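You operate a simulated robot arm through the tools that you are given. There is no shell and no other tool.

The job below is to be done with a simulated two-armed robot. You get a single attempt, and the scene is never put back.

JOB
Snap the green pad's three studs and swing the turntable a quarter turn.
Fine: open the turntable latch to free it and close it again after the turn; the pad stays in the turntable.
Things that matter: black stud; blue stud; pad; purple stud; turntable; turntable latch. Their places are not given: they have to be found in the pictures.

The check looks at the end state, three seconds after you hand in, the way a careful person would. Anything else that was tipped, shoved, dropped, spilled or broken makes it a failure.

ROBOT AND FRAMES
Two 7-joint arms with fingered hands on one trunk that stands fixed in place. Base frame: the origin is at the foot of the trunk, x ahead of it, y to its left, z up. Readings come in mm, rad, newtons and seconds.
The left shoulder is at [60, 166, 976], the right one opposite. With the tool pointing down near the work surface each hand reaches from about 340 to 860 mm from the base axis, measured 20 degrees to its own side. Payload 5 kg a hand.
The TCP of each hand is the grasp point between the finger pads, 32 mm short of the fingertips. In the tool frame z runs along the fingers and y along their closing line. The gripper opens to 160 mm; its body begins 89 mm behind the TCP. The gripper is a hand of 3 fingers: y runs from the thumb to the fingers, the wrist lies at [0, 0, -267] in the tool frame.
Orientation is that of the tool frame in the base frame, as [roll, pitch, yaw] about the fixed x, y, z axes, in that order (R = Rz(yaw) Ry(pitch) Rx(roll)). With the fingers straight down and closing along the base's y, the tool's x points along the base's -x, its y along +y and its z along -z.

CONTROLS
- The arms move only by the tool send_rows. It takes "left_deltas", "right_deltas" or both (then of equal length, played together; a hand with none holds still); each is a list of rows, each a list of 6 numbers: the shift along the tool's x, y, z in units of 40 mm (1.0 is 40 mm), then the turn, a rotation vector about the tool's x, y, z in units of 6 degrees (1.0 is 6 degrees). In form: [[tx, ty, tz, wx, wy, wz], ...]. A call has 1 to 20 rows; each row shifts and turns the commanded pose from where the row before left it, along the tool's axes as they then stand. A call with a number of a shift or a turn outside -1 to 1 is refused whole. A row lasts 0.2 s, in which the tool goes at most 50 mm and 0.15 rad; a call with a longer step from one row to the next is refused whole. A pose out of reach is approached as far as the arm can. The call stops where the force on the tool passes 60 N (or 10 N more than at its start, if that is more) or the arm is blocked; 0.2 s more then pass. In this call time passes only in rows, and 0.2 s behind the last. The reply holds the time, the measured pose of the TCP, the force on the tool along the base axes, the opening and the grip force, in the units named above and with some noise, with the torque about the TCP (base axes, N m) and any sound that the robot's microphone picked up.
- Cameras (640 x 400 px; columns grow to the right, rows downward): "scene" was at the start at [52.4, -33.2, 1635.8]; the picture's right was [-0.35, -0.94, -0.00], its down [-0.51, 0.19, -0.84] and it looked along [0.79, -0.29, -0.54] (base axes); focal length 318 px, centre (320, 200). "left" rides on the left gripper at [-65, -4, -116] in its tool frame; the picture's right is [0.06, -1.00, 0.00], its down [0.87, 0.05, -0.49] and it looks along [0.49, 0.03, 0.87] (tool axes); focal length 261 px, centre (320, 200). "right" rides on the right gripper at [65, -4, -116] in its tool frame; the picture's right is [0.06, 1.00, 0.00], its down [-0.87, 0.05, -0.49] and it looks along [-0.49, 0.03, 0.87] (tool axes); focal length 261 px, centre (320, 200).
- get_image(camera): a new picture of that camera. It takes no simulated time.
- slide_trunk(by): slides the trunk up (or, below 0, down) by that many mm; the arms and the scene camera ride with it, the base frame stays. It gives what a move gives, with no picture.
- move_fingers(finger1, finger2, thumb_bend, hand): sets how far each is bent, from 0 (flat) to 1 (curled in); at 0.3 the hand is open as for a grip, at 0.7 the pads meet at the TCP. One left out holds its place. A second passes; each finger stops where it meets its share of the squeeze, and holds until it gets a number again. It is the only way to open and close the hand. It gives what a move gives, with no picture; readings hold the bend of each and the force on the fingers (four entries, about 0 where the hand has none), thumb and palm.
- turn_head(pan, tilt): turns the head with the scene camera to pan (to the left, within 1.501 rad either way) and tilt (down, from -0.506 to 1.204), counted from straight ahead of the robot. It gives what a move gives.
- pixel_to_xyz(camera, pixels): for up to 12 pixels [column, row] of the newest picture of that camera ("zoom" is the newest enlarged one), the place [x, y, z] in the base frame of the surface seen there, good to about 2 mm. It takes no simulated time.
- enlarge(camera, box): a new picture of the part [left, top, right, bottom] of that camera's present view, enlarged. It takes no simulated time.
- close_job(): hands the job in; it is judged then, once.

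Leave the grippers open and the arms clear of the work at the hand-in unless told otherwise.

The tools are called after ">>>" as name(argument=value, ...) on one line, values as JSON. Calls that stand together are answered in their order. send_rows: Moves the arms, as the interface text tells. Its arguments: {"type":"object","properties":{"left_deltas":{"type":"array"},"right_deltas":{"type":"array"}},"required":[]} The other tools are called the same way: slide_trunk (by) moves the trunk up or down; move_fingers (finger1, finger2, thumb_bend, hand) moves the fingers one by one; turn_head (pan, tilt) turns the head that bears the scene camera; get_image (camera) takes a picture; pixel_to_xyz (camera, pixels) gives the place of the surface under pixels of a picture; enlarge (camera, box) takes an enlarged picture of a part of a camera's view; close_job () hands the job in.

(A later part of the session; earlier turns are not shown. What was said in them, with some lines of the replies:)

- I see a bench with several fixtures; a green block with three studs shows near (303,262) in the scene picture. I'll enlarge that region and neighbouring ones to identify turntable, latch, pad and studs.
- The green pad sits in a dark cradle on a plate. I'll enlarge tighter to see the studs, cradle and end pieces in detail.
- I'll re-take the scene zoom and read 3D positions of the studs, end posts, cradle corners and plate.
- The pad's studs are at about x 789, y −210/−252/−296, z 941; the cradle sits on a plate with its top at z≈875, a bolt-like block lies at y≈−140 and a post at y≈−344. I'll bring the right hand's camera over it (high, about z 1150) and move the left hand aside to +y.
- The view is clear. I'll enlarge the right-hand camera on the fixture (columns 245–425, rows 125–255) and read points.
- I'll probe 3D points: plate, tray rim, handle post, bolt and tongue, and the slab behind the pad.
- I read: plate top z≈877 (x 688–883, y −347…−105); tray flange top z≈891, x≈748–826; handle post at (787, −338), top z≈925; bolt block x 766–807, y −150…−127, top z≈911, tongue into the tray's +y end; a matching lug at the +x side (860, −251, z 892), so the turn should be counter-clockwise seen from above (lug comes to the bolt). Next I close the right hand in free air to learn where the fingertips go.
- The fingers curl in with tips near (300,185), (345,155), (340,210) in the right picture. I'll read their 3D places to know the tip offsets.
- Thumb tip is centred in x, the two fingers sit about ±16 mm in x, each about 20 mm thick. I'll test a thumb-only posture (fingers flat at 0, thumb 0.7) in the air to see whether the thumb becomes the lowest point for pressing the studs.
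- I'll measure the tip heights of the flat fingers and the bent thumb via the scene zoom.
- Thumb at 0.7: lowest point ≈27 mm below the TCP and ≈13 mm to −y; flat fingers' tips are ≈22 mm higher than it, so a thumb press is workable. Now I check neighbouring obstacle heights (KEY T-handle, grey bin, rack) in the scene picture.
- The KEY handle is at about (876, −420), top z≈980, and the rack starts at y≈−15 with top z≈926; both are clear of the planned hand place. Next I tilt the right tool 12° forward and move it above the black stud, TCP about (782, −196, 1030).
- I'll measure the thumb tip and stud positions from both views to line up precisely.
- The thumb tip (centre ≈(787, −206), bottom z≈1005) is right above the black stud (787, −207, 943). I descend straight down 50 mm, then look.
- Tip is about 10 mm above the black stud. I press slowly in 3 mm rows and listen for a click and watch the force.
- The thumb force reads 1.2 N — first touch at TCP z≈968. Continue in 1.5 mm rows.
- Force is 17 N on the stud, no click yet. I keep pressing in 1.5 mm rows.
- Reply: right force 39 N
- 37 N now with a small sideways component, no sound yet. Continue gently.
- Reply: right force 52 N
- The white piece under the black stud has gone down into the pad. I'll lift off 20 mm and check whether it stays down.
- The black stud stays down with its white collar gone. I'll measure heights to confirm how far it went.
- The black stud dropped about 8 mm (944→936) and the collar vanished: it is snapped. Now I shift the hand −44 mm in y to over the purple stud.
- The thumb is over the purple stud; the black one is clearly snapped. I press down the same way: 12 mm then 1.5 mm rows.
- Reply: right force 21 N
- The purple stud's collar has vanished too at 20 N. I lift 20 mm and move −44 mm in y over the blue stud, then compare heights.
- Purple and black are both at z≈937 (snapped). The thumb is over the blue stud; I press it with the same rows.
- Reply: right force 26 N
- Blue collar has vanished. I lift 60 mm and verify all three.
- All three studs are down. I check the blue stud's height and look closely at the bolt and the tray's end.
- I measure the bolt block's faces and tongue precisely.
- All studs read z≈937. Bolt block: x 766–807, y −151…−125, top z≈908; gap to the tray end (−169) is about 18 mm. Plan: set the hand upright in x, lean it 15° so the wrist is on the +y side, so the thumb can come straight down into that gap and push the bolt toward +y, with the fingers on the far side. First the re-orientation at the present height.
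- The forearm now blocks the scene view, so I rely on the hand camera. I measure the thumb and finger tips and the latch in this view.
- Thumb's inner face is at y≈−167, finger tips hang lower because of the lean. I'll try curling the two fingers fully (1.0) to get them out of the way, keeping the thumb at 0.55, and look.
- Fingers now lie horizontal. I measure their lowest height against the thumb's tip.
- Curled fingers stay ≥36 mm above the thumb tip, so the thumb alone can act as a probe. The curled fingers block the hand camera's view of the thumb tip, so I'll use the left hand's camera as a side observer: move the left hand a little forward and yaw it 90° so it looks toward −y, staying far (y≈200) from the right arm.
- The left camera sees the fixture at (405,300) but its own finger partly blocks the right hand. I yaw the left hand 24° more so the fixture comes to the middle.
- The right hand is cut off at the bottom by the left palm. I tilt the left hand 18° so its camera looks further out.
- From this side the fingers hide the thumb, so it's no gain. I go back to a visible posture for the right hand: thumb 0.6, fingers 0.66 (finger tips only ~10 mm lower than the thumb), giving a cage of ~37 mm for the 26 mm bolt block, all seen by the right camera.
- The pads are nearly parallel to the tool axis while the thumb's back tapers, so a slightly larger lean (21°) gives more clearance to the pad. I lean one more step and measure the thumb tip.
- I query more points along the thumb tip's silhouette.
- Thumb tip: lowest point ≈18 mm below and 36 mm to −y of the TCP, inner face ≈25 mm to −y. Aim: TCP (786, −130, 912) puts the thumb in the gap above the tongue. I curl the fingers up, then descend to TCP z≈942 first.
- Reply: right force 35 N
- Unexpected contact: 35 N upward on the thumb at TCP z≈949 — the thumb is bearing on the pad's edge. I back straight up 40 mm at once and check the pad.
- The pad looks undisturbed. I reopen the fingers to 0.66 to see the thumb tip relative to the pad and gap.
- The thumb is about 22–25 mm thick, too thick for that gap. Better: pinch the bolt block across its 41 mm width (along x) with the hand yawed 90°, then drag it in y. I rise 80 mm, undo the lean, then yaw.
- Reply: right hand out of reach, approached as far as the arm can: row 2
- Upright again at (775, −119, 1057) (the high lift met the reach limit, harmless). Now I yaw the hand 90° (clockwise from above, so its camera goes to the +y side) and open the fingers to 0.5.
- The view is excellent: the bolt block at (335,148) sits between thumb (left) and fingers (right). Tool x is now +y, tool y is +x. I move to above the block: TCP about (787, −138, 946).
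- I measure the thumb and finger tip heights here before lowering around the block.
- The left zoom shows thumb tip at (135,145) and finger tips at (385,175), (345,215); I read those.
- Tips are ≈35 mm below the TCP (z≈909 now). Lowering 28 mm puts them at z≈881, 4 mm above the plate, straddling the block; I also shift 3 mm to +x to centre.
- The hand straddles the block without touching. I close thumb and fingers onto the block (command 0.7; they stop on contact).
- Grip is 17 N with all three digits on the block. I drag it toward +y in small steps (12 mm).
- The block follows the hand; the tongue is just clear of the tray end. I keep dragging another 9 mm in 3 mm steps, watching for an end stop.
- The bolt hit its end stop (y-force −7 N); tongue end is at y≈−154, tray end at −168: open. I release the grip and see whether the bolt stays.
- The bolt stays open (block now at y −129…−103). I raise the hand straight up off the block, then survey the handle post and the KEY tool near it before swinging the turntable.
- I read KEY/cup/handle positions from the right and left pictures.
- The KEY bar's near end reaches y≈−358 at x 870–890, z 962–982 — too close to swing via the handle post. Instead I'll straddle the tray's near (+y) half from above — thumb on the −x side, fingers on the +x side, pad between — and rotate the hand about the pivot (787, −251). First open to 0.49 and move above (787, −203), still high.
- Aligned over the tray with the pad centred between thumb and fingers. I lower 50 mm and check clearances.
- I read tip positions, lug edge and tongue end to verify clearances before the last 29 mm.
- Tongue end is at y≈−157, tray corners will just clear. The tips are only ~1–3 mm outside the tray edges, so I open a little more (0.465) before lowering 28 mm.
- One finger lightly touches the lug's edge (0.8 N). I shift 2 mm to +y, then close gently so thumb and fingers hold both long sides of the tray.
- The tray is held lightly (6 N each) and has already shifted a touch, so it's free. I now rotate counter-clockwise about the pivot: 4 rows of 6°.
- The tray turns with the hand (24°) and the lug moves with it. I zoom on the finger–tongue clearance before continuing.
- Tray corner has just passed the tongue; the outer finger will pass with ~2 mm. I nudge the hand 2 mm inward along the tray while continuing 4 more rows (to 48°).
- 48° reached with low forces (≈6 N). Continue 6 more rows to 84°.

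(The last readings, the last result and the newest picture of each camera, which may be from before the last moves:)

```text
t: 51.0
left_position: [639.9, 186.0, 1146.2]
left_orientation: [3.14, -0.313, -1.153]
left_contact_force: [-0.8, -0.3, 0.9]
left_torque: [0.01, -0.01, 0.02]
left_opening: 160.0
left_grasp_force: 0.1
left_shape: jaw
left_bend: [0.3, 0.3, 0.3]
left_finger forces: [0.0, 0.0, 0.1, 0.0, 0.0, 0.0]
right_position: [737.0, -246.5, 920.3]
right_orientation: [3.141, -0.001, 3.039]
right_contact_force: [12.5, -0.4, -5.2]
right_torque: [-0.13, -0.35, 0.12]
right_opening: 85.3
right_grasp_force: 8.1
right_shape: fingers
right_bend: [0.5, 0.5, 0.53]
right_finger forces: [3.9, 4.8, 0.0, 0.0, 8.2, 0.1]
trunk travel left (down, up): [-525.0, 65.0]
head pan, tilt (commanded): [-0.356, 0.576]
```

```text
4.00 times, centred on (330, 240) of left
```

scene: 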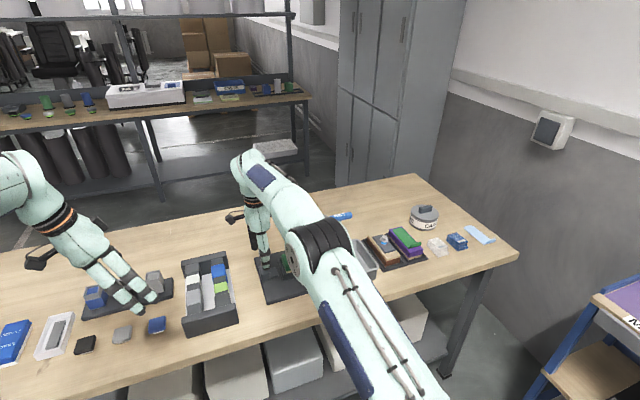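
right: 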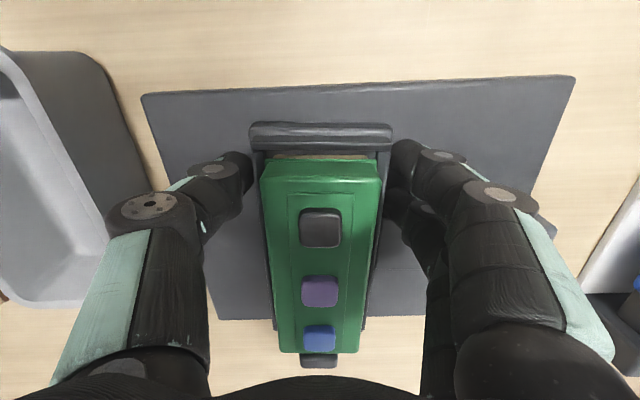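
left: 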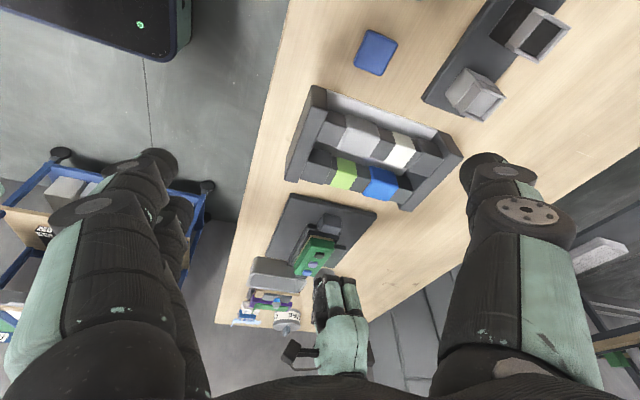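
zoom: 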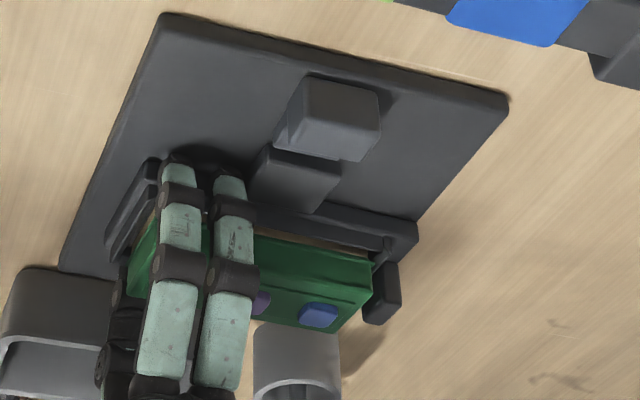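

84° with a modest 12 N radial pull. One more 6° row, easing the hand 3 mm inward, then I'll measure the tray's angle.

>>> send_rows(right_deltas=[[-0.08, -0.13, 0, 0, 0, -1]])

>>> get_image(camera="right")

>>> enlarge(camera="left", box=[270, 190, 390, 290])

>>> enlarge(camera="scene", box=[240, 200, 380, 320])

```text
t: 51.4
left_position: [639.7, 188.9, 1146.0]
left_orientation: [-3.14, -0.312, -1.152]
left_contact_force: [0.0, -0.2, -0.1]
left_torque: [0.02, 0.04, 0.04]
left_opening: 159.9
left_grasp_force: 0.2
left_shape: jaw
left_bend: [0.3, 0.3, 0.3]
left_finger forces: [0.0, 0.0, 0.0, 0.1, 0.0, 0.0]
right_position: [737.1, -250.9, 921.6]
right_orientation: [3.141, -0.003, 3.14]
right_contact_force: [1.8, 5.3, -4.8]
right_torque: [0.0, -0.09, -0.5]
right_opening: 86.3
right_grasp_force: 8.5
right_shape: fingers
right_bend: [0.5, 0.5, 0.53]
right_finger forces: [5.8, 4.8, 0.0, 0.0, 5.8, 0.0]
trunk travel left (down, up): [-525.0, 65.0]
head pan, tilt (commanded): [-0.356, 0.576]
```

```text
taken
```

right: 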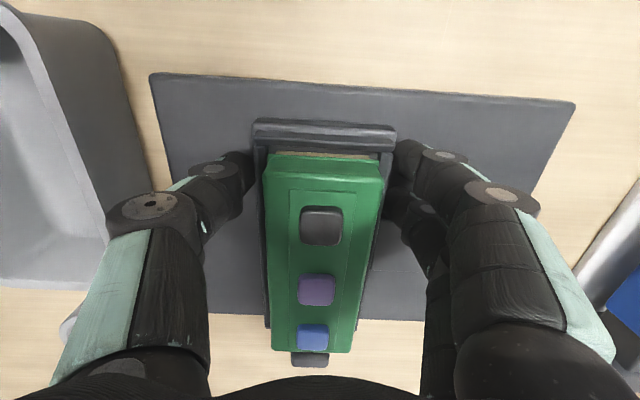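

```text
4.00 times, centred on (330, 240) of left
```

zoom: 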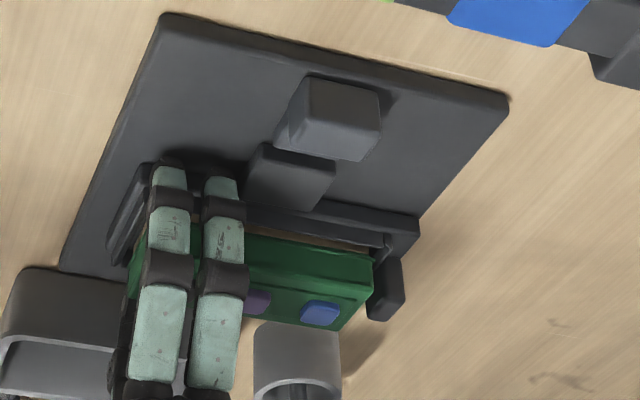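

```text
3.33 times, centred on (310, 260) of scene
```

zoom: 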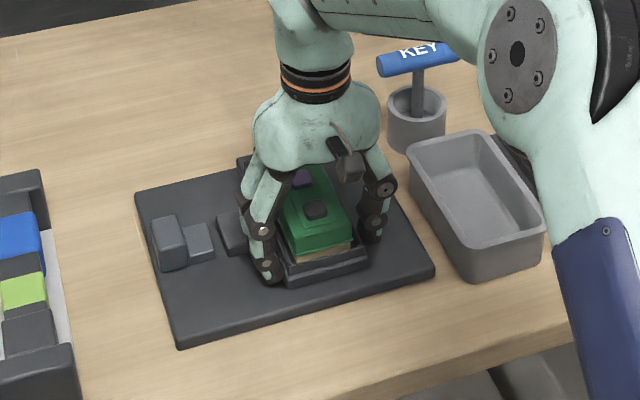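

The scene camera sees it again. I measure the tray's end edge and lug versus the tongue to get the actual angle.

>>> enlarge(camera="scene", box=[265, 240, 345, 300])

>>> pixel_to_xyz(camera="zoom", pixels=[[200, 285], [430, 225], [150, 180], [150, 150], [100, 195], [70, 140], [25, 130], [290, 240], [300, 260], [390, 240], [330, 130], [215, 250]])

>>> pixel_to_xyz(camera="right", pixels=[[255, 124], [290, 126], [330, 128], [360, 129], [392, 131], [256, 136], [390, 143], [300, 360], [325, 362]])

```text
6.67 times, centred on (305, 270) of scene
```

zoom: 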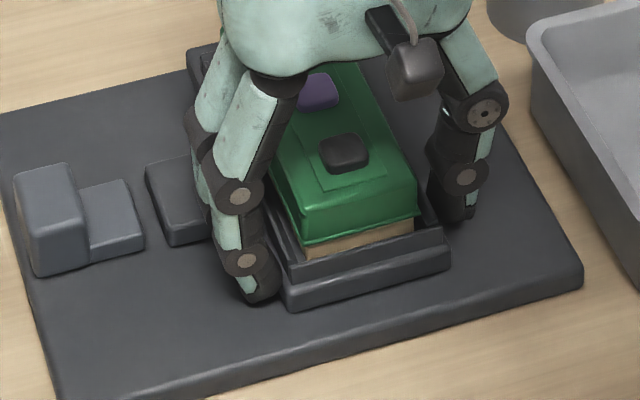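

```text
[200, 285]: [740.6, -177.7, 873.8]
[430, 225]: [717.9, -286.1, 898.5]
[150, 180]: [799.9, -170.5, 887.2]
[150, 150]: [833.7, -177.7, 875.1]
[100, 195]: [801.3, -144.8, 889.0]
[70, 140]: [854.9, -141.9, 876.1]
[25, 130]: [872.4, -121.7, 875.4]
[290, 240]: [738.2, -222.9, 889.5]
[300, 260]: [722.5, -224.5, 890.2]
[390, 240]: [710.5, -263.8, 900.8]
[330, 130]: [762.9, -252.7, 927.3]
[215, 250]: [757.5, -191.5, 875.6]
```

```text
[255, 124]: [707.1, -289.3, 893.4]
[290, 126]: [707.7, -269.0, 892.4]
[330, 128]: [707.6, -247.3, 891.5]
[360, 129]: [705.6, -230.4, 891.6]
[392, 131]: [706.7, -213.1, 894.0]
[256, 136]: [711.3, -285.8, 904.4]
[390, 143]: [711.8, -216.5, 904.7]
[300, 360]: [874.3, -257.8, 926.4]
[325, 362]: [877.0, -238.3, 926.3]
```

The tray's end edge is parallel to y within 0.5° (x 707.1 vs 706.7 over 76 mm) — a quarter turn. I release by opening to 0.46 and lift straight up.

>>> move_fingers(hand="right", finger1=0.46, finger2=0.46, thumb_bend=0.46)

>>> send_rows(right_deltas=[[0, 0, -0.5, 0, 0, 0], [0, 0, -0.7, 0, 0, 0], [0, 0, -0.9, 0, 0, 0]])

>>> get_image(camera="right")

>>> enlarge(camera="scene", box=[250, 220, 360, 310])

```text
t: 52.4
left_position: [639.7, 187.8, 1146.6]
left_orientation: [3.142, -0.313, -1.153]
left_contact_force: [0.9, -0.1, -0.1]
left_torque: [-0.01, 0.03, 0.02]
left_opening: 159.5
left_grasp_force: 0.0
left_shape: jaw
left_bend: [0.3, 0.3, 0.3]
left_finger forces: [0.0, 0.0, 0.0, 0.0, 0.1, 0.0]
right_position: [738.1, -253.1, 920.5]
right_orientation: [3.141, 0.0, 3.141]
right_contact_force: [0.0, 0.2, -0.3]
right_torque: [-0.02, 0.04, 0.01]
right_opening: 102.7
right_grasp_force: 0.0
right_shape: fingers
right_bend: [0.46, 0.46, 0.46]
right_finger forces: [0.1, 0.0, 0.0, 0.0, 0.1, 0.0]
trunk travel left (down, up): [-525.0, 65.0]
head pan, tilt (commanded): [-0.356, 0.576]
```

```text
t: 53.2
left_position: [639.0, 186.4, 1146.2]
left_orientation: [3.14, -0.313, -1.152]
left_contact_force: [-0.9, 0.0, 0.4]
left_torque: [0.01, -0.03, 0.04]
left_opening: 159.9
left_grasp_force: 0.1
left_shape: jaw
left_bend: [0.3, 0.3, 0.3]
left_finger forces: [0.1, 0.0, 0.0, 0.0, 0.1, 0.1]
right_position: [737.3, -251.5, 1007.9]
right_orientation: [3.141, -0.001, -3.141]
right_contact_force: [-0.3, 0.9, 1.2]
right_torque: [-0.01, -0.03, -0.01]
right_opening: 103.0
right_grasp_force: 0.0
right_shape: fingers
right_bend: [0.46, 0.46, 0.46]
right_finger forces: [0.0, 0.1, 0.1, 0.0, 0.0, 0.0]
trunk travel left (down, up): [-525.0, 65.0]
head pan, tilt (commanded): [-0.356, 0.576]
```

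```text
taken
```

right: 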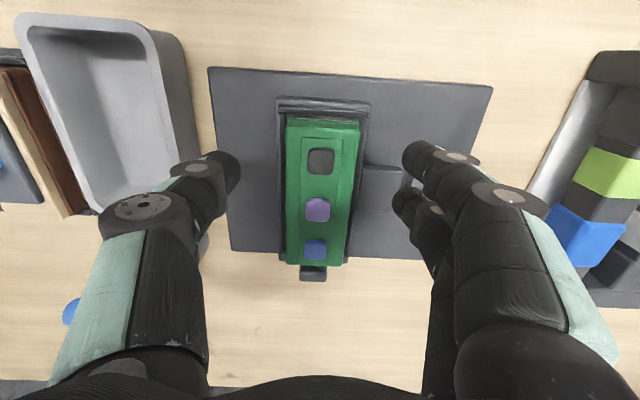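

```text
4.44 times, centred on (305, 265) of scene
```

zoom: 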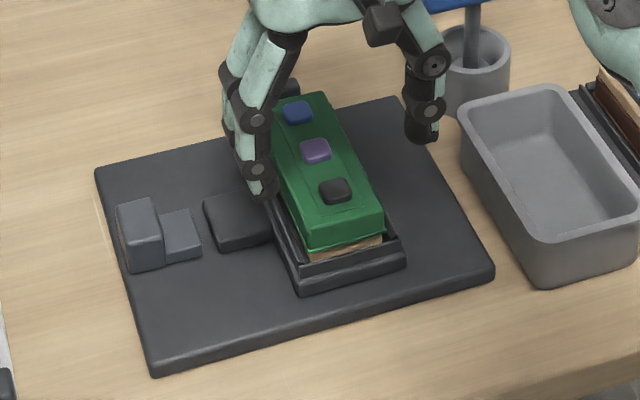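

The tray sits at a quarter turn with the lug facing the bolt. I measure lug and tongue corners to check alignment.

>>> enlarge(camera="scene", box=[268, 250, 318, 300])

>>> get_image(camera="scene")

```text
8.00 times, centred on (293, 275) of scene
```

zoom: 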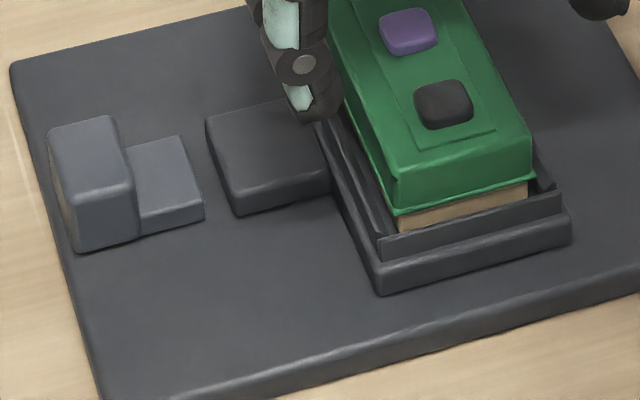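

```text
taken
```

scene: 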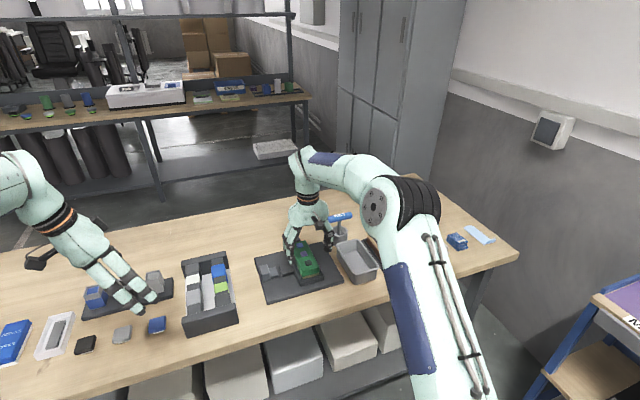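

>>> pixel_to_xyz(camera="zoom", pixels=[[180, 140], [198, 195], [135, 150], [145, 210], [210, 125], [240, 185], [238, 205], [285, 110], [325, 180], [385, 275], [560, 225], [195, 210]])

```text
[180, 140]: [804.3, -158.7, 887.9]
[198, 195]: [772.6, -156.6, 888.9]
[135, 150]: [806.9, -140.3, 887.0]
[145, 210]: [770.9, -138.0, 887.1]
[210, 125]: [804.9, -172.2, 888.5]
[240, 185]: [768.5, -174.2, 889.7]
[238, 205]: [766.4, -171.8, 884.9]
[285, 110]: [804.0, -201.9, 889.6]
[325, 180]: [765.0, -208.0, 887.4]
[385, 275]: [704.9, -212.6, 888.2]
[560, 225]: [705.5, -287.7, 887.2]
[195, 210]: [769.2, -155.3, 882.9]
```

Tongue (x 770–806) and lug (x 766–806, end y −171) line up. Now I go back over the bolt block (TCP (789, −118, 998)) and yaw the hand 90° again for the same pinch.

>>> send_rows(right_deltas=[[-0.322, 0.8375, 0.0625, 0, 0, 0], [-0.322, 0.8375, 0.0625, 0, 0, 0], [-0.322, 0.8375, 0.0625, 0, 0, 0], [-0.322, 0.8375, 0.0625, 0, 0, 0], [0, 0, 0, 0, 0, 1], [0, 0, 0, 0, 0, 1], [0, 0, 0, 0, 0, 1], [0, 0, 0, 0, 0, 1], [0, 0, 0, 0, 0, 1], [0, 0, 0, 0, 0, 1], [0, 0, 0, 0, 0, 1], [0, 0, 0, 0, 0, 1], [0, 0, 0, 0, 0, 1], [0, 0, 0, 0, 0, 1], [0, 0, 0, 0, 0, 1], [0, 0, 0, 0, 0, 1], [0, 0, 0, 0, 0, 1], [0, 0, 0, 0, 0, 1], [0, 0, 0, 0, 0, 1]])

>>> move_fingers(hand="right", finger1=0.52, finger2=0.52, thumb_bend=0.52)

>>> get_image(camera="right")

>>> enlarge(camera="left", box=[270, 190, 390, 290])

```text
t: 57.2
left_position: [639.5, 187.7, 1146.8]
left_orientation: [3.141, -0.316, -1.152]
left_contact_force: [-0.6, 0.7, -0.6]
left_torque: [-0.01, 0.04, 0.02]
left_opening: 159.9
left_grasp_force: 0.0
left_shape: jaw
left_bend: [0.3, 0.3, 0.3]
left_finger forces: [0.0, 0.1, 0.0, 0.0, 0.0, 0.0]
right_position: [790.3, -118.6, 994.1]
right_orientation: [-3.14, 0.001, 1.57]
right_contact_force: [0.2, -0.5, -0.7]
right_torque: [-0.02, 0.01, -0.02]
right_opening: 103.2
right_grasp_force: 0.0
right_shape: fingers
right_bend: [0.46, 0.46, 0.46]
right_finger forces: [0.0, 0.0, 0.0, 0.0, 0.0, 0.0]
trunk travel left (down, up): [-525.0, 65.0]
head pan, tilt (commanded): [-0.356, 0.576]
```

```text
t: 58.2
left_position: [639.8, 186.1, 1147.4]
left_orientation: [3.141, -0.314, -1.152]
left_contact_force: [-0.4, 0.8, -0.2]
left_torque: [0.01, -0.02, 0.03]
left_opening: 159.9
left_grasp_force: 0.0
left_shape: jaw
left_bend: [0.3, 0.3, 0.3]
left_finger forces: [0.0, 0.1, 0.0, 0.0, 0.0, 0.0]
right_position: [790.1, -119.2, 993.7]
right_orientation: [-3.141, 0.0, 1.571]
right_contact_force: [0.4, -0.4, 0.4]
right_torque: [0.0, 0.01, 0.0]
right_opening: 79.9
right_grasp_force: 0.1
right_shape: fingers
right_bend: [0.52, 0.52, 0.52]
right_finger forces: [0.1, 0.1, 0.1, 0.0, 0.0, 0.0]
trunk travel left (down, up): [-525.0, 65.0]
head pan, tilt (commanded): [-0.356, 0.576]
```

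```text
taken
```

right: 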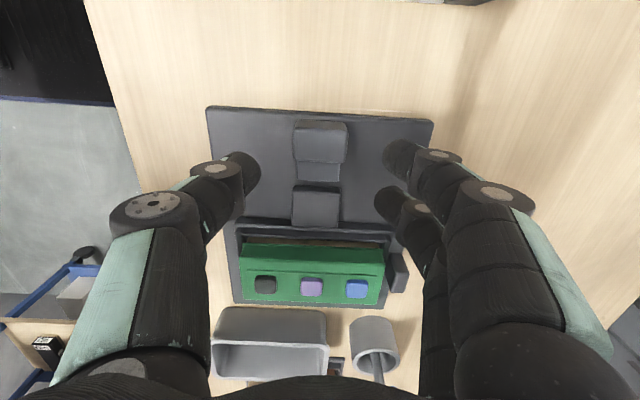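

```text
4.00 times, centred on (330, 240) of left
```

zoom: 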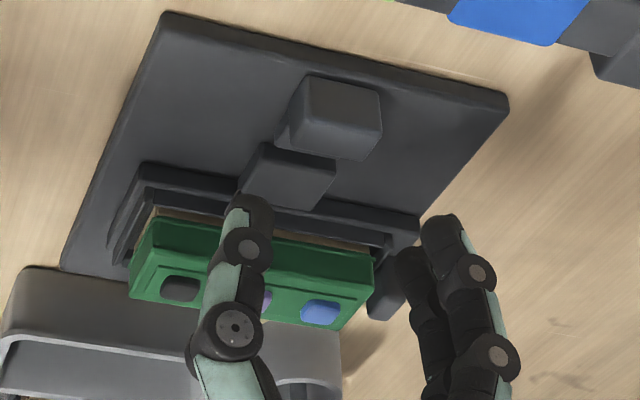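

Aligned over the block as before. I lower 76 mm to straddle it and close on it.

>>> send_rows(right_deltas=[[0, -0.02, 0.65, 0, 0, 0], [0, 0, 0.65, 0, 0, 0], [0, 0, 0.58, 0, 0, 0]])

>>> enlarge(camera="right", box=[200, 100, 440, 260])

```text
t: 59.0
left_position: [639.3, 187.0, 1147.0]
left_orientation: [-3.141, -0.314, -1.152]
left_contact_force: [0.1, -0.5, -0.2]
left_torque: [0.0, 0.0, 0.0]
left_opening: 159.8
left_grasp_force: 0.0
left_shape: jaw
left_bend: [0.3, 0.3, 0.3]
left_finger forces: [0.0, 0.0, 0.0, 0.0, 0.0, 0.1]
right_position: [788.8, -118.8, 917.1]
right_orientation: [-3.139, 0.0, 1.571]
right_contact_force: [0.3, -0.2, -0.3]
right_torque: [-0.01, 0.05, -0.01]
right_opening: 80.0
right_grasp_force: 0.0
right_shape: fingers
right_bend: [0.52, 0.52, 0.52]
right_finger forces: [0.0, 0.0, 0.1, 0.1, 0.1, 0.0]
trunk travel left (down, up): [-525.0, 65.0]
head pan, tilt (commanded): [-0.356, 0.576]
```

```text
2.50 times, centred on (320, 180) of right
```

zoom: 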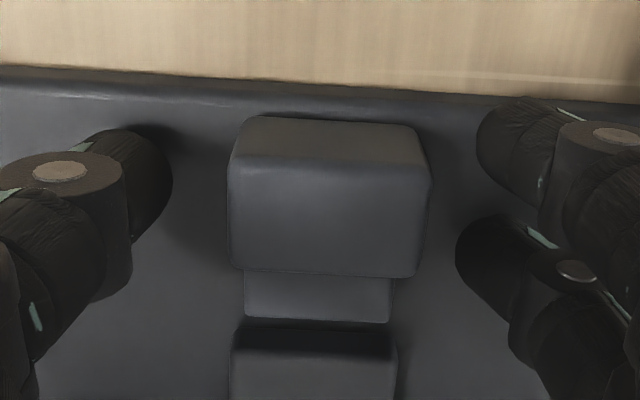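

The tongue points straight at the lug. I grip the block.

>>> move_fingers(hand="right", finger1=0.7, finger2=0.7, thumb_bend=0.7)

>>> send_rows(right_deltas=[[-0.075, 0, 0, 0, 0, 0], [-0.075, 0, 0, 0, 0, 0], [-0.075, 0, 0, 0, 0, 0], [-0.075, 0, 0, 0, 0, 0]])

>>> enlarge(camera="right", box=[200, 100, 440, 260])

```text
t: 60.0
left_position: [640.0, 186.7, 1146.4]
left_orientation: [-3.14, -0.316, -1.153]
left_contact_force: [-0.2, 0.2, -0.1]
left_torque: [0.02, 0.0, 0.01]
left_opening: 160.0
left_grasp_force: 0.1
left_shape: jaw
left_bend: [0.3, 0.3, 0.3]
left_finger forces: [0.0, 0.0, 0.0, 0.1, 0.0, 0.0]
right_position: [789.3, -118.7, 917.3]
right_orientation: [3.142, 0.0, 1.57]
right_contact_force: [4.0, -0.9, -5.8]
right_torque: [-0.04, -0.19, -0.1]
right_opening: 47.6
right_grasp_force: 18.1
right_shape: fingers
right_bend: [0.6, 0.6, 0.64]
right_finger forces: [10.0, 10.0, 0.0, 0.1, 15.8, 0.0]
trunk travel left (down, up): [-525.0, 65.0]
head pan, tilt (commanded): [-0.356, 0.576]
```

```text
t: 61.0
left_position: [639.7, 186.6, 1146.4]
left_orientation: [3.141, -0.312, -1.152]
left_contact_force: [-0.4, -0.3, -0.4]
left_torque: [0.0, 0.04, 0.02]
left_opening: 159.7
left_grasp_force: 0.1
left_shape: jaw
left_bend: [0.3, 0.3, 0.3]
left_finger forces: [0.0, 0.0, 0.0, 0.0, 0.1, 0.0]
right_position: [787.4, -131.2, 917.7]
right_orientation: [3.141, 0.0, 1.569]
right_contact_force: [3.2, 0.3, -6.0]
right_torque: [0.02, -0.15, -0.04]
right_opening: 47.8
right_grasp_force: 17.8
right_shape: fingers
right_bend: [0.6, 0.6, 0.64]
right_finger forces: [9.9, 9.7, 0.1, 0.1, 15.9, 0.0]
trunk travel left (down, up): [-525.0, 65.0]
head pan, tilt (commanded): [-0.356, 0.576]
```

```text
2.50 times, centred on (320, 180) of right
```

zoom: 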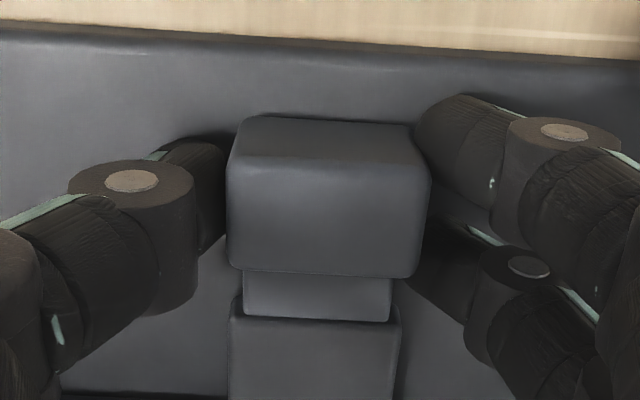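

The bolt moved 12 mm freely; the tongue is at the lug. I continue 9 mm more in 3 mm steps, watching the force.

>>> send_rows(right_deltas=[[-0.075, 0, 0, 0, 0, 0], [-0.075, 0, 0, 0, 0, 0], [-0.075, 0, 0, 0, 0, 0]])

>>> enlarge(camera="right", box=[200, 100, 440, 260])

```text
t: 61.8
left_position: [639.0, 187.7, 1145.9]
left_orientation: [3.142, -0.314, -1.151]
left_contact_force: [-0.4, -0.1, 0.2]
left_torque: [-0.03, -0.03, 0.01]
left_opening: 159.9
left_grasp_force: 0.0
left_shape: jaw
left_bend: [0.3, 0.3, 0.3]
left_finger forces: [0.0, 0.1, 0.1, 0.1, 0.1, 0.1]
right_position: [789.9, -137.9, 917.1]
right_orientation: [-3.141, -0.001, 1.573]
right_contact_force: [-0.5, 5.6, -6.5]
right_torque: [0.1, -0.04, -0.05]
right_opening: 47.7
right_grasp_force: 17.8
right_shape: fingers
right_bend: [0.6, 0.6, 0.64]
right_finger forces: [9.0, 8.6, 0.0, 0.1, 17.1, 0.1]
trunk travel left (down, up): [-525.0, 65.0]
head pan, tilt (commanded): [-0.356, 0.576]
```

```text
2.50 times, centred on (320, 180) of right
```

zoom: 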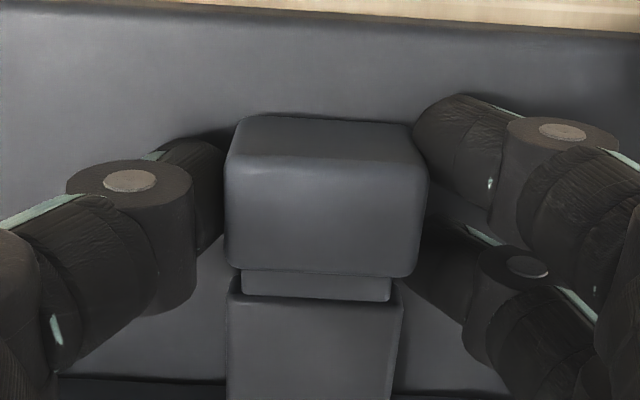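

The tongue is entering the lug's slot (visible part is shrinking). I push on in 2 mm steps until the end stop.

>>> send_rows(right_deltas=[[-0.05, 0, 0, 0, 0, 0], [-0.05, 0, 0, 0, 0, 0]])

>>> enlarge(camera="right", box=[200, 100, 440, 260])

>>> pixel_to_xyz(camera="zoom", pixels=[[320, 260], [320, 275], [320, 285], [320, 295], [320, 310], [320, 125], [320, 150], [320, 350]])

```text
t: 62.4
left_position: [639.8, 189.2, 1145.9]
left_orientation: [3.14, -0.315, -1.15]
left_contact_force: [-0.5, -0.6, 0.1]
left_torque: [-0.03, 0.0, 0.01]
left_opening: 160.0
left_grasp_force: 0.1
left_shape: jaw
left_bend: [0.3, 0.3, 0.3]
left_finger forces: [0.1, 0.0, 0.1, 0.1, 0.1, 0.0]
right_position: [788.9, -137.8, 917.8]
right_orientation: [-3.14, -0.002, 1.572]
right_contact_force: [3.9, 19.5, -8.4]
right_torque: [0.51, -0.17, -0.1]
right_opening: 47.9
right_grasp_force: 16.4
right_shape: fingers
right_bend: [0.6, 0.6, 0.64]
right_finger forces: [9.8, 7.4, 0.1, 0.1, 15.7, 0.1]
trunk travel left (down, up): [-525.0, 65.0]
head pan, tilt (commanded): [-0.356, 0.576]
```

```text
2.50 times, centred on (320, 180) of right
```

zoom: 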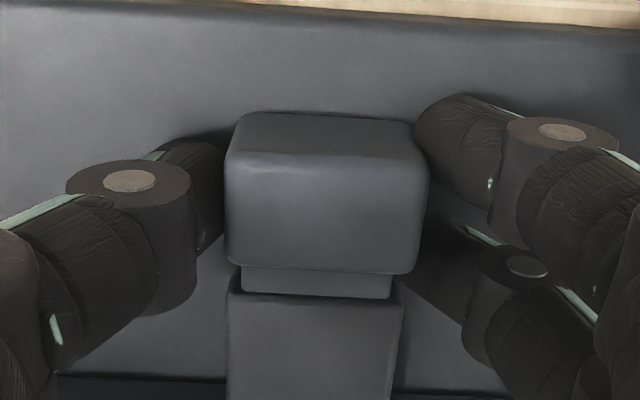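

```text
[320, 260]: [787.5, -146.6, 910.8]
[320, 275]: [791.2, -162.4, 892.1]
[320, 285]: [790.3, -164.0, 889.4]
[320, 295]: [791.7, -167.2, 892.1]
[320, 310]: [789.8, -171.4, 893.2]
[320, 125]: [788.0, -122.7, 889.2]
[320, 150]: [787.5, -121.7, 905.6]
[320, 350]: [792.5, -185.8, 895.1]
```

The bolt met its end stop (19 N) at essentially its original closed position, tongue inside the lug. I release and lift.

>>> send_rows(right_deltas=[[0.08, 0, 0, 0, 0, 0]])

>>> move_fingers(hand="right", finger1=0.5, finger2=0.5, thumb_bend=0.5)

>>> send_rows(right_deltas=[[0, 0, -0.6, 0, 0, 0], [0, 0, -0.7, 0, 0, 0], [0, 0, -0.7, 0, 0, 0]])

>>> get_image(camera="right")

>>> enlarge(camera="right", box=[230, 100, 420, 240])

```text
t: 62.8
left_position: [639.7, 186.7, 1146.5]
left_orientation: [3.141, -0.313, -1.152]
left_contact_force: [-0.2, 0.1, 0.4]
left_torque: [0.01, 0.03, 0.0]
left_opening: 159.9
left_grasp_force: 0.0
left_shape: jaw
left_bend: [0.3, 0.3, 0.3]
left_finger forces: [0.0, 0.0, 0.0, 0.0, 0.0, 0.1]
right_position: [789.2, -138.6, 918.1]
right_orientation: [-3.141, 0.001, 1.57]
right_contact_force: [2.9, 19.9, -4.9]
right_torque: [0.49, -0.13, -0.01]
right_opening: 47.5
right_grasp_force: 16.4
right_shape: fingers
right_bend: [0.6, 0.6, 0.64]
right_finger forces: [9.7, 7.4, 0.0, 0.0, 16.0, 0.0]
trunk travel left (down, up): [-525.0, 65.0]
head pan, tilt (commanded): [-0.356, 0.576]
```

```text
t: 63.8
left_position: [638.6, 186.8, 1146.6]
left_orientation: [-3.141, -0.314, -1.153]
left_contact_force: [0.1, 0.9, 0.1]
left_torque: [0.0, 0.03, -0.01]
left_opening: 159.9
left_grasp_force: 0.0
left_shape: jaw
left_bend: [0.3, 0.3, 0.3]
left_finger forces: [0.0, 0.0, 0.0, 0.1, 0.0, 0.0]
right_position: [789.3, -139.6, 917.4]
right_orientation: [-3.14, 0.001, 1.572]
right_contact_force: [0.1, 0.1, -1.0]
right_torque: [-0.02, 0.01, 0.02]
right_opening: 86.5
right_grasp_force: 0.0
right_shape: fingers
right_bend: [0.5, 0.5, 0.5]
right_finger forces: [0.0, 0.1, 0.0, 0.0, 0.1, 0.0]
trunk travel left (down, up): [-525.0, 65.0]
head pan, tilt (commanded): [-0.356, 0.576]
```

```text
t: 64.6
left_position: [637.7, 187.2, 1147.2]
left_orientation: [3.141, -0.313, -1.152]
left_contact_force: [0.3, 0.3, -0.1]
left_torque: [-0.02, -0.02, 0.01]
left_opening: 159.8
left_grasp_force: 0.0
left_shape: jaw
left_bend: [0.3, 0.3, 0.3]
left_finger forces: [0.1, 0.1, 0.1, 0.1, 0.1, 0.0]
right_position: [789.7, -138.2, 997.7]
right_orientation: [3.141, 0.0, 1.572]
right_contact_force: [-0.1, 0.5, -0.5]
right_torque: [-0.01, -0.05, -0.02]
right_opening: 86.4
right_grasp_force: 0.1
right_shape: fingers
right_bend: [0.5, 0.5, 0.5]
right_finger forces: [0.0, 0.1, 0.1, 0.0, 0.0, 0.0]
trunk travel left (down, up): [-525.0, 65.0]
head pan, tilt (commanded): [-0.356, 0.576]
```

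```text
taken
```

right: 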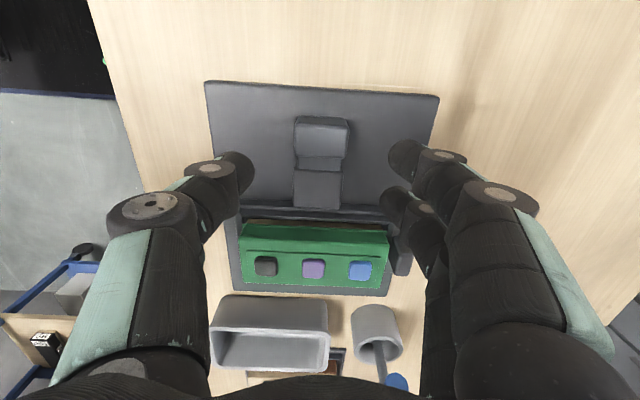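

```text
2.86 times, centred on (325, 170) of right
```

zoom: 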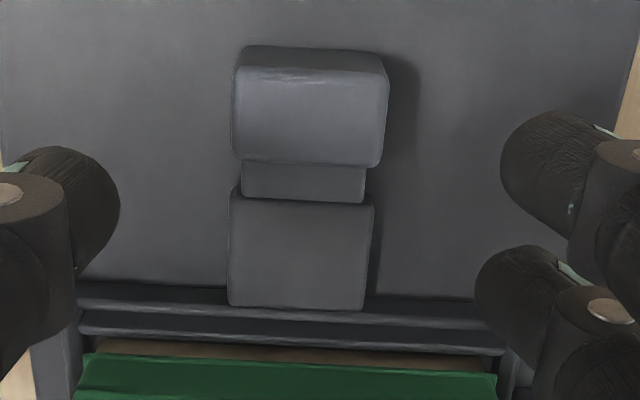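

I zoom in closely on the tongue–lug joint to verify it's truly engaged.

>>> enlarge(camera="right", box=[285, 105, 365, 215])

>>> pixel_to_xyz(camera="zoom", pixels=[[320, 60], [320, 100], [320, 180], [320, 195], [320, 205], [320, 215], [320, 225], [320, 235], [320, 250], [320, 280], [320, 350]])

>>> enlarge(camera="left", box=[310, 190, 370, 260])

>>> enlarge(camera="scene", box=[250, 230, 340, 310])

```text
3.64 times, centred on (325, 160) of right
```

zoom: 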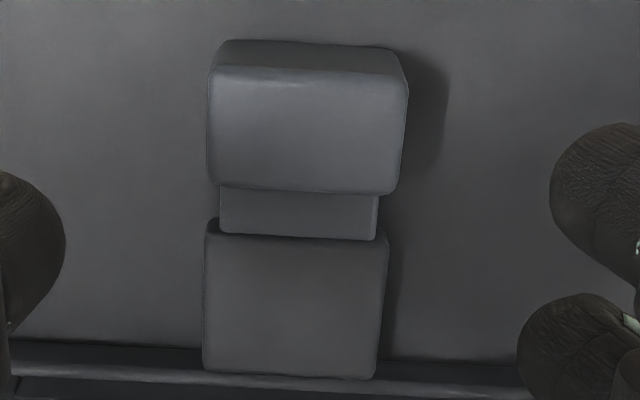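

```text
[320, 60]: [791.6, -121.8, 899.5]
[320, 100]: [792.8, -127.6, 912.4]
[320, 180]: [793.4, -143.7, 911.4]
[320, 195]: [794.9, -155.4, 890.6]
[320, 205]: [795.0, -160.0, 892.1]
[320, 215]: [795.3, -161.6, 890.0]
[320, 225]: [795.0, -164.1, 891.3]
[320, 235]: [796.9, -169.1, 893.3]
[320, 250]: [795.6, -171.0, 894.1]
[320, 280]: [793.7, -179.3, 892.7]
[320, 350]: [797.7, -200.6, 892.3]
```

```text
5.71 times, centred on (340, 225) of left
```

zoom: 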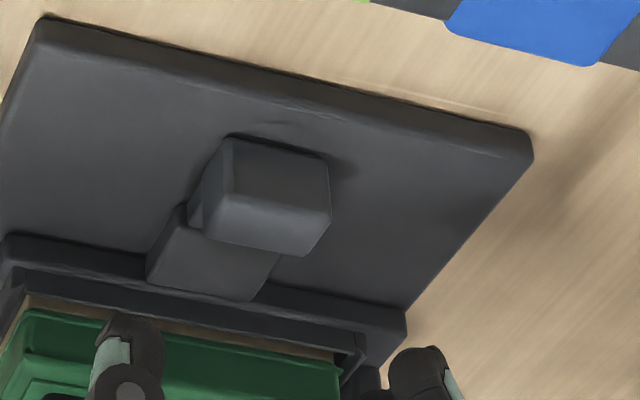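

```text
5.00 times, centred on (295, 270) of scene
```

zoom: 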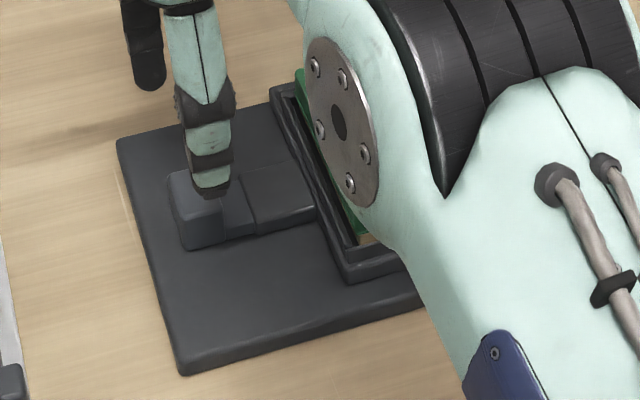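

The tongue overlaps into the lug by ~5 mm, but I want a clear comparison with its original closed position. I retract the right hand up and back (and yaw it back) so the scene camera has a free view.

>>> send_rows(right_deltas=[[-0.3, -0.3, -0.9, 0, 0, 0], [-0.56, -0.745, -0.7, 0, 0, 0], [-0.56, -0.745, -0.7, 0, 0, 0], [-0.56, -0.745, -0.7, 0, 0, 0], [-0.56, -0.745, -0.7, 0, 0, 0], [0, 0, 0, 0, 0, -1], [0, 0, 0, 0, 0, -1], [0, 0, 0, 0, 0, -1], [0, 0, 0, 0, 0, -1], [0, 0, 0, 0, 0, -1], [0, 0, 0, 0, 0, -1], [0, 0, 0, 0, 0, -1], [0, 0, 0, 0, 0, -1], [0, 0, 0, 0, 0, -1], [0, 0, 0, 0, 0, -1], [0, 0, 0, 0, 0, -1], [0, 0, 0, 0, 0, -1], [0, 0, 0, 0, 0, -1], [0, 0, 0, 0, 0, -1], [0, 0, 0, 0, 0, -1]])

>>> get_image(camera="scene")

>>> enlarge(camera="scene", box=[260, 255, 300, 290])

```text
t: 68.8
left_position: [639.4, 187.2, 1146.7]
left_orientation: [-3.14, -0.314, -1.152]
left_contact_force: [0.3, -0.3, 0.3]
left_torque: [-0.02, -0.03, -0.03]
left_opening: 159.7
left_grasp_force: 0.0
left_shape: jaw
left_bend: [0.3, 0.3, 0.3]
left_finger forces: [0.0, 0.0, 0.1, 0.1, 0.0, 0.0]
right_position: [657.3, -241.1, 1145.9]
right_orientation: [-3.14, 0.0, -3.141]
right_contact_force: [0.0, 0.4, 0.2]
right_torque: [0.02, -0.01, 0.01]
right_opening: 86.9
right_grasp_force: 0.0
right_shape: fingers
right_bend: [0.5, 0.5, 0.5]
right_finger forces: [0.1, 0.0, 0.0, 0.0, 0.0, 0.0]
trunk travel left (down, up): [-525.0, 65.0]
head pan, tilt (commanded): [-0.356, 0.576]
```

```text
taken
```

scene: 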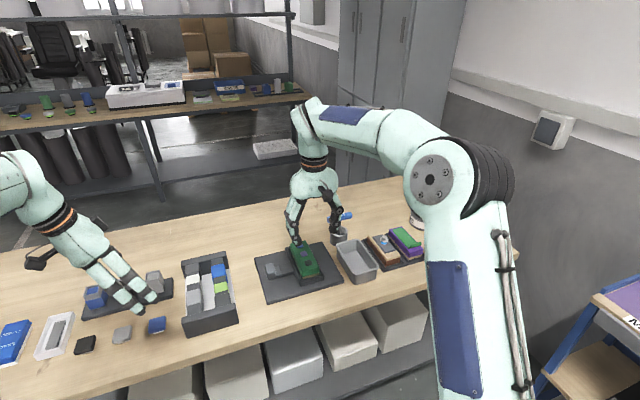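

```text
11.43 times, centred on (280, 272) of scene
```

zoom: 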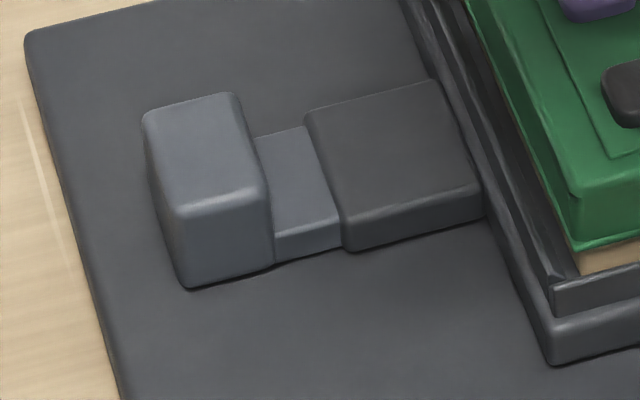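

The block is in exactly the same image position as at the start (closed), and its tongue now runs into the lug. I check the whole fixture and neighbours.

>>> enlarge(camera="scene", box=[240, 200, 400, 310])

>>> get_image(camera="right")

>>> enlarge(camera="right", box=[230, 110, 430, 240])

>>> pixel_to_xyz(camera="zoom", pixels=[[165, 100], [230, 100], [160, 250], [240, 250], [190, 130], [190, 170], [190, 220], [300, 150], [300, 200], [350, 170], [390, 170], [215, 290]])

```text
3.64 times, centred on (320, 255) of scene
```

zoom: 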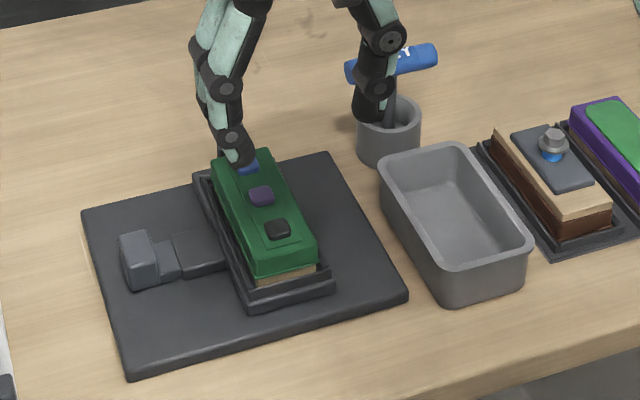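

```text
taken
```

right: 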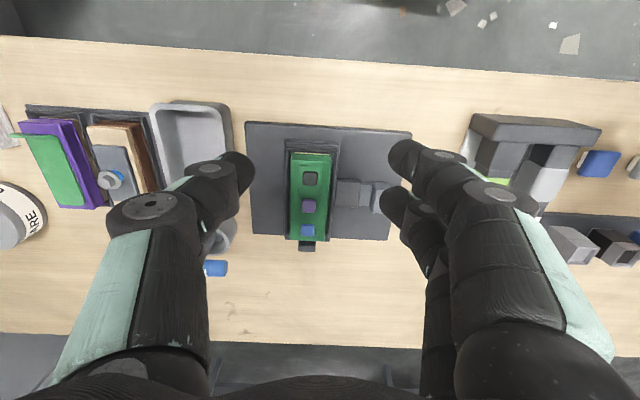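

```text
3.08 times, centred on (330, 175) of right
```

zoom: 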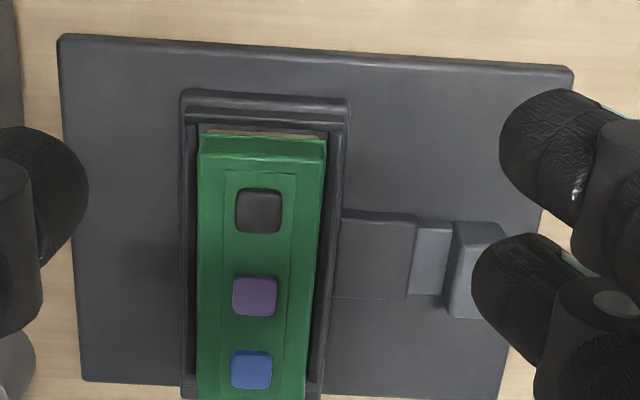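

```text
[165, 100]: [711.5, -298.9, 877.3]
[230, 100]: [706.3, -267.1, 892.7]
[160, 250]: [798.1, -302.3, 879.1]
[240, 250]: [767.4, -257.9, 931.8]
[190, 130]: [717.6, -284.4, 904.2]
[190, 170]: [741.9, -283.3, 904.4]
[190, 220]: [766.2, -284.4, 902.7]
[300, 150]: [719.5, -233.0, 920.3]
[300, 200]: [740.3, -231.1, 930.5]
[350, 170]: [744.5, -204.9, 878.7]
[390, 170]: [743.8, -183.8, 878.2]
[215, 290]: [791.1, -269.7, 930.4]
```

The tray walls run parallel to x (y −284.4/−283.3/−284.4), all studs are down, the bolt is closed, and the KEY, bin and other items are where they were. I park the right hand at its starting place and open its fingers.

>>> send_rows(right_deltas=[[0.643, -0.782, -0.3, 0, 0, 0], [0.643, -0.782, -0.3, 0, 0, 0], [0.643, -0.782, -0.3, 0, 0, 0], [0.643, -0.782, -0.3, 0, 0, 0], [0.643, -0.782, -0.3, 0, 0, 0], [0.643, -0.782, -0.3, 0, 0, 0], [0.643, -0.782, -0.3, 0, 0, 0]])

>>> move_fingers(hand="right", finger1=0.3, finger2=0.3, thumb_bend=0.3)

>>> get_image(camera="scene")

>>> enlarge(camera="scene", box=[240, 200, 400, 310])

```text
t: 70.4
left_position: [637.7, 185.7, 1146.5]
left_orientation: [3.141, -0.314, -1.152]
left_contact_force: [-1.2, -0.5, 0.4]
left_torque: [0.01, 0.01, 0.02]
left_opening: 159.7
left_grasp_force: 0.0
left_shape: jaw
left_bend: [0.3, 0.3, 0.3]
left_finger forces: [0.0, 0.0, 0.0, 0.1, 0.0, 0.1]
right_position: [475.3, -457.6, 1232.3]
right_orientation: [3.141, -0.002, 3.141]
right_contact_force: [0.1, 0.4, 0.4]
right_torque: [0.06, -0.04, 0.01]
right_opening: 86.9
right_grasp_force: 0.1
right_shape: fingers
right_bend: [0.5, 0.5, 0.5]
right_finger forces: [0.0, 0.0, 0.0, 0.0, 0.0, 0.0]
trunk travel left (down, up): [-525.0, 65.0]
head pan, tilt (commanded): [-0.356, 0.576]
```

```text
t: 71.4
left_position: [638.9, 186.8, 1147.4]
left_orientation: [3.141, -0.314, -1.151]
left_contact_force: [0.9, 0.7, 0.2]
left_torque: [0.0, -0.01, -0.01]
left_opening: 160.0
left_grasp_force: 0.1
left_shape: jaw
left_bend: [0.3, 0.3, 0.3]
left_finger forces: [0.0, 0.0, 0.1, 0.0, 0.1, 0.0]
right_position: [477.6, -457.7, 1232.5]
right_orientation: [3.141, 0.001, 3.14]
right_contact_force: [0.0, 0.5, -0.8]
right_torque: [0.0, 0.04, -0.01]
right_opening: 167.4
right_grasp_force: 0.0
right_shape: fingers
right_bend: [0.3, 0.3, 0.3]
right_finger forces: [0.0, 0.0, 0.1, 0.0, 0.1, 0.0]
trunk travel left (down, up): [-525.0, 65.0]
head pan, tilt (commanded): [-0.356, 0.576]
```

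```text
taken
```

scene: 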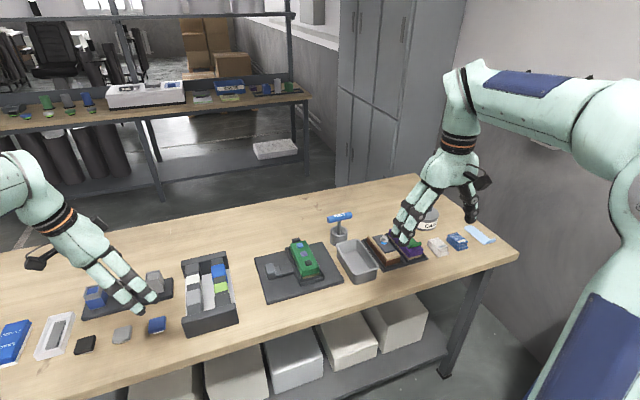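

```text
3.64 times, centred on (320, 255) of scene
```

zoom: 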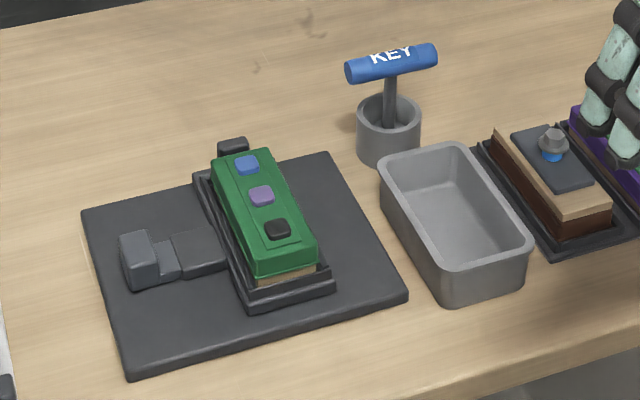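

Everything looks right: three studs down, tray a quarter turn, bolt closed, pad seated. One last height check on studs, bolt and plate before handing in.

>>> pixel_to_xyz(camera="zoom", pixels=[[247, 163], [262, 194], [278, 228], [230, 170], [300, 235], [140, 250], [165, 262], [200, 250], [85, 212], [125, 365], [405, 295], [325, 157]])

```text
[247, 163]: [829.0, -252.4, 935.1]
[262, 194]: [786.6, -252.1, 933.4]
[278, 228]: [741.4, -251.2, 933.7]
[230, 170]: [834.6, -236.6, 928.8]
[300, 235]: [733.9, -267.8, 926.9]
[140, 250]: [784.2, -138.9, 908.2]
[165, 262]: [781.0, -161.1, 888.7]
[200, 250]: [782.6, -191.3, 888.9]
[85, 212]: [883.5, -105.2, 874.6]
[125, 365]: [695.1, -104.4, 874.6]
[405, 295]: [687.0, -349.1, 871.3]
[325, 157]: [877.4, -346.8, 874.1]
```

Studs lie in line along x at (829/787/741, −252), all seated about 5–6 mm above the flap. The bolt block is back at y≈−139 and the plate hasn't moved. Both hands are open and clear, so I hand in the job.

>>> close_job()

```text
The job is handed in.
```

The job is handed in. All three studs on the green pad are snapped, the turntable is a quarter turn round, and the latch is closed again.

- **Studs:** black, purple and blue were pressed down one at a time with the right thumb. Each dropped about 7 mm and its white collar disappeared. No click was picked up for any of them.
- **Turntable:** it turned counter-clockwise seen from above, because the lug that takes the latch bolt is on that side. It sits within about half a degree of a quarter turn, with the pad still seated.
- **Latch:** the bolt slid back to its end stop. In the overhead view it is in the same place as when it was closed at the start, with its tongue in the lug.

While I was first trying to reach the latch, the thumb pressed on the pad's edge with about 35 N. I backed off at once and saw no sign that the pad had moved.

The base plate measured the same at the end, and nothing else on the bench looked disturbed in the last pictures. Both hands are open and clear of the work.
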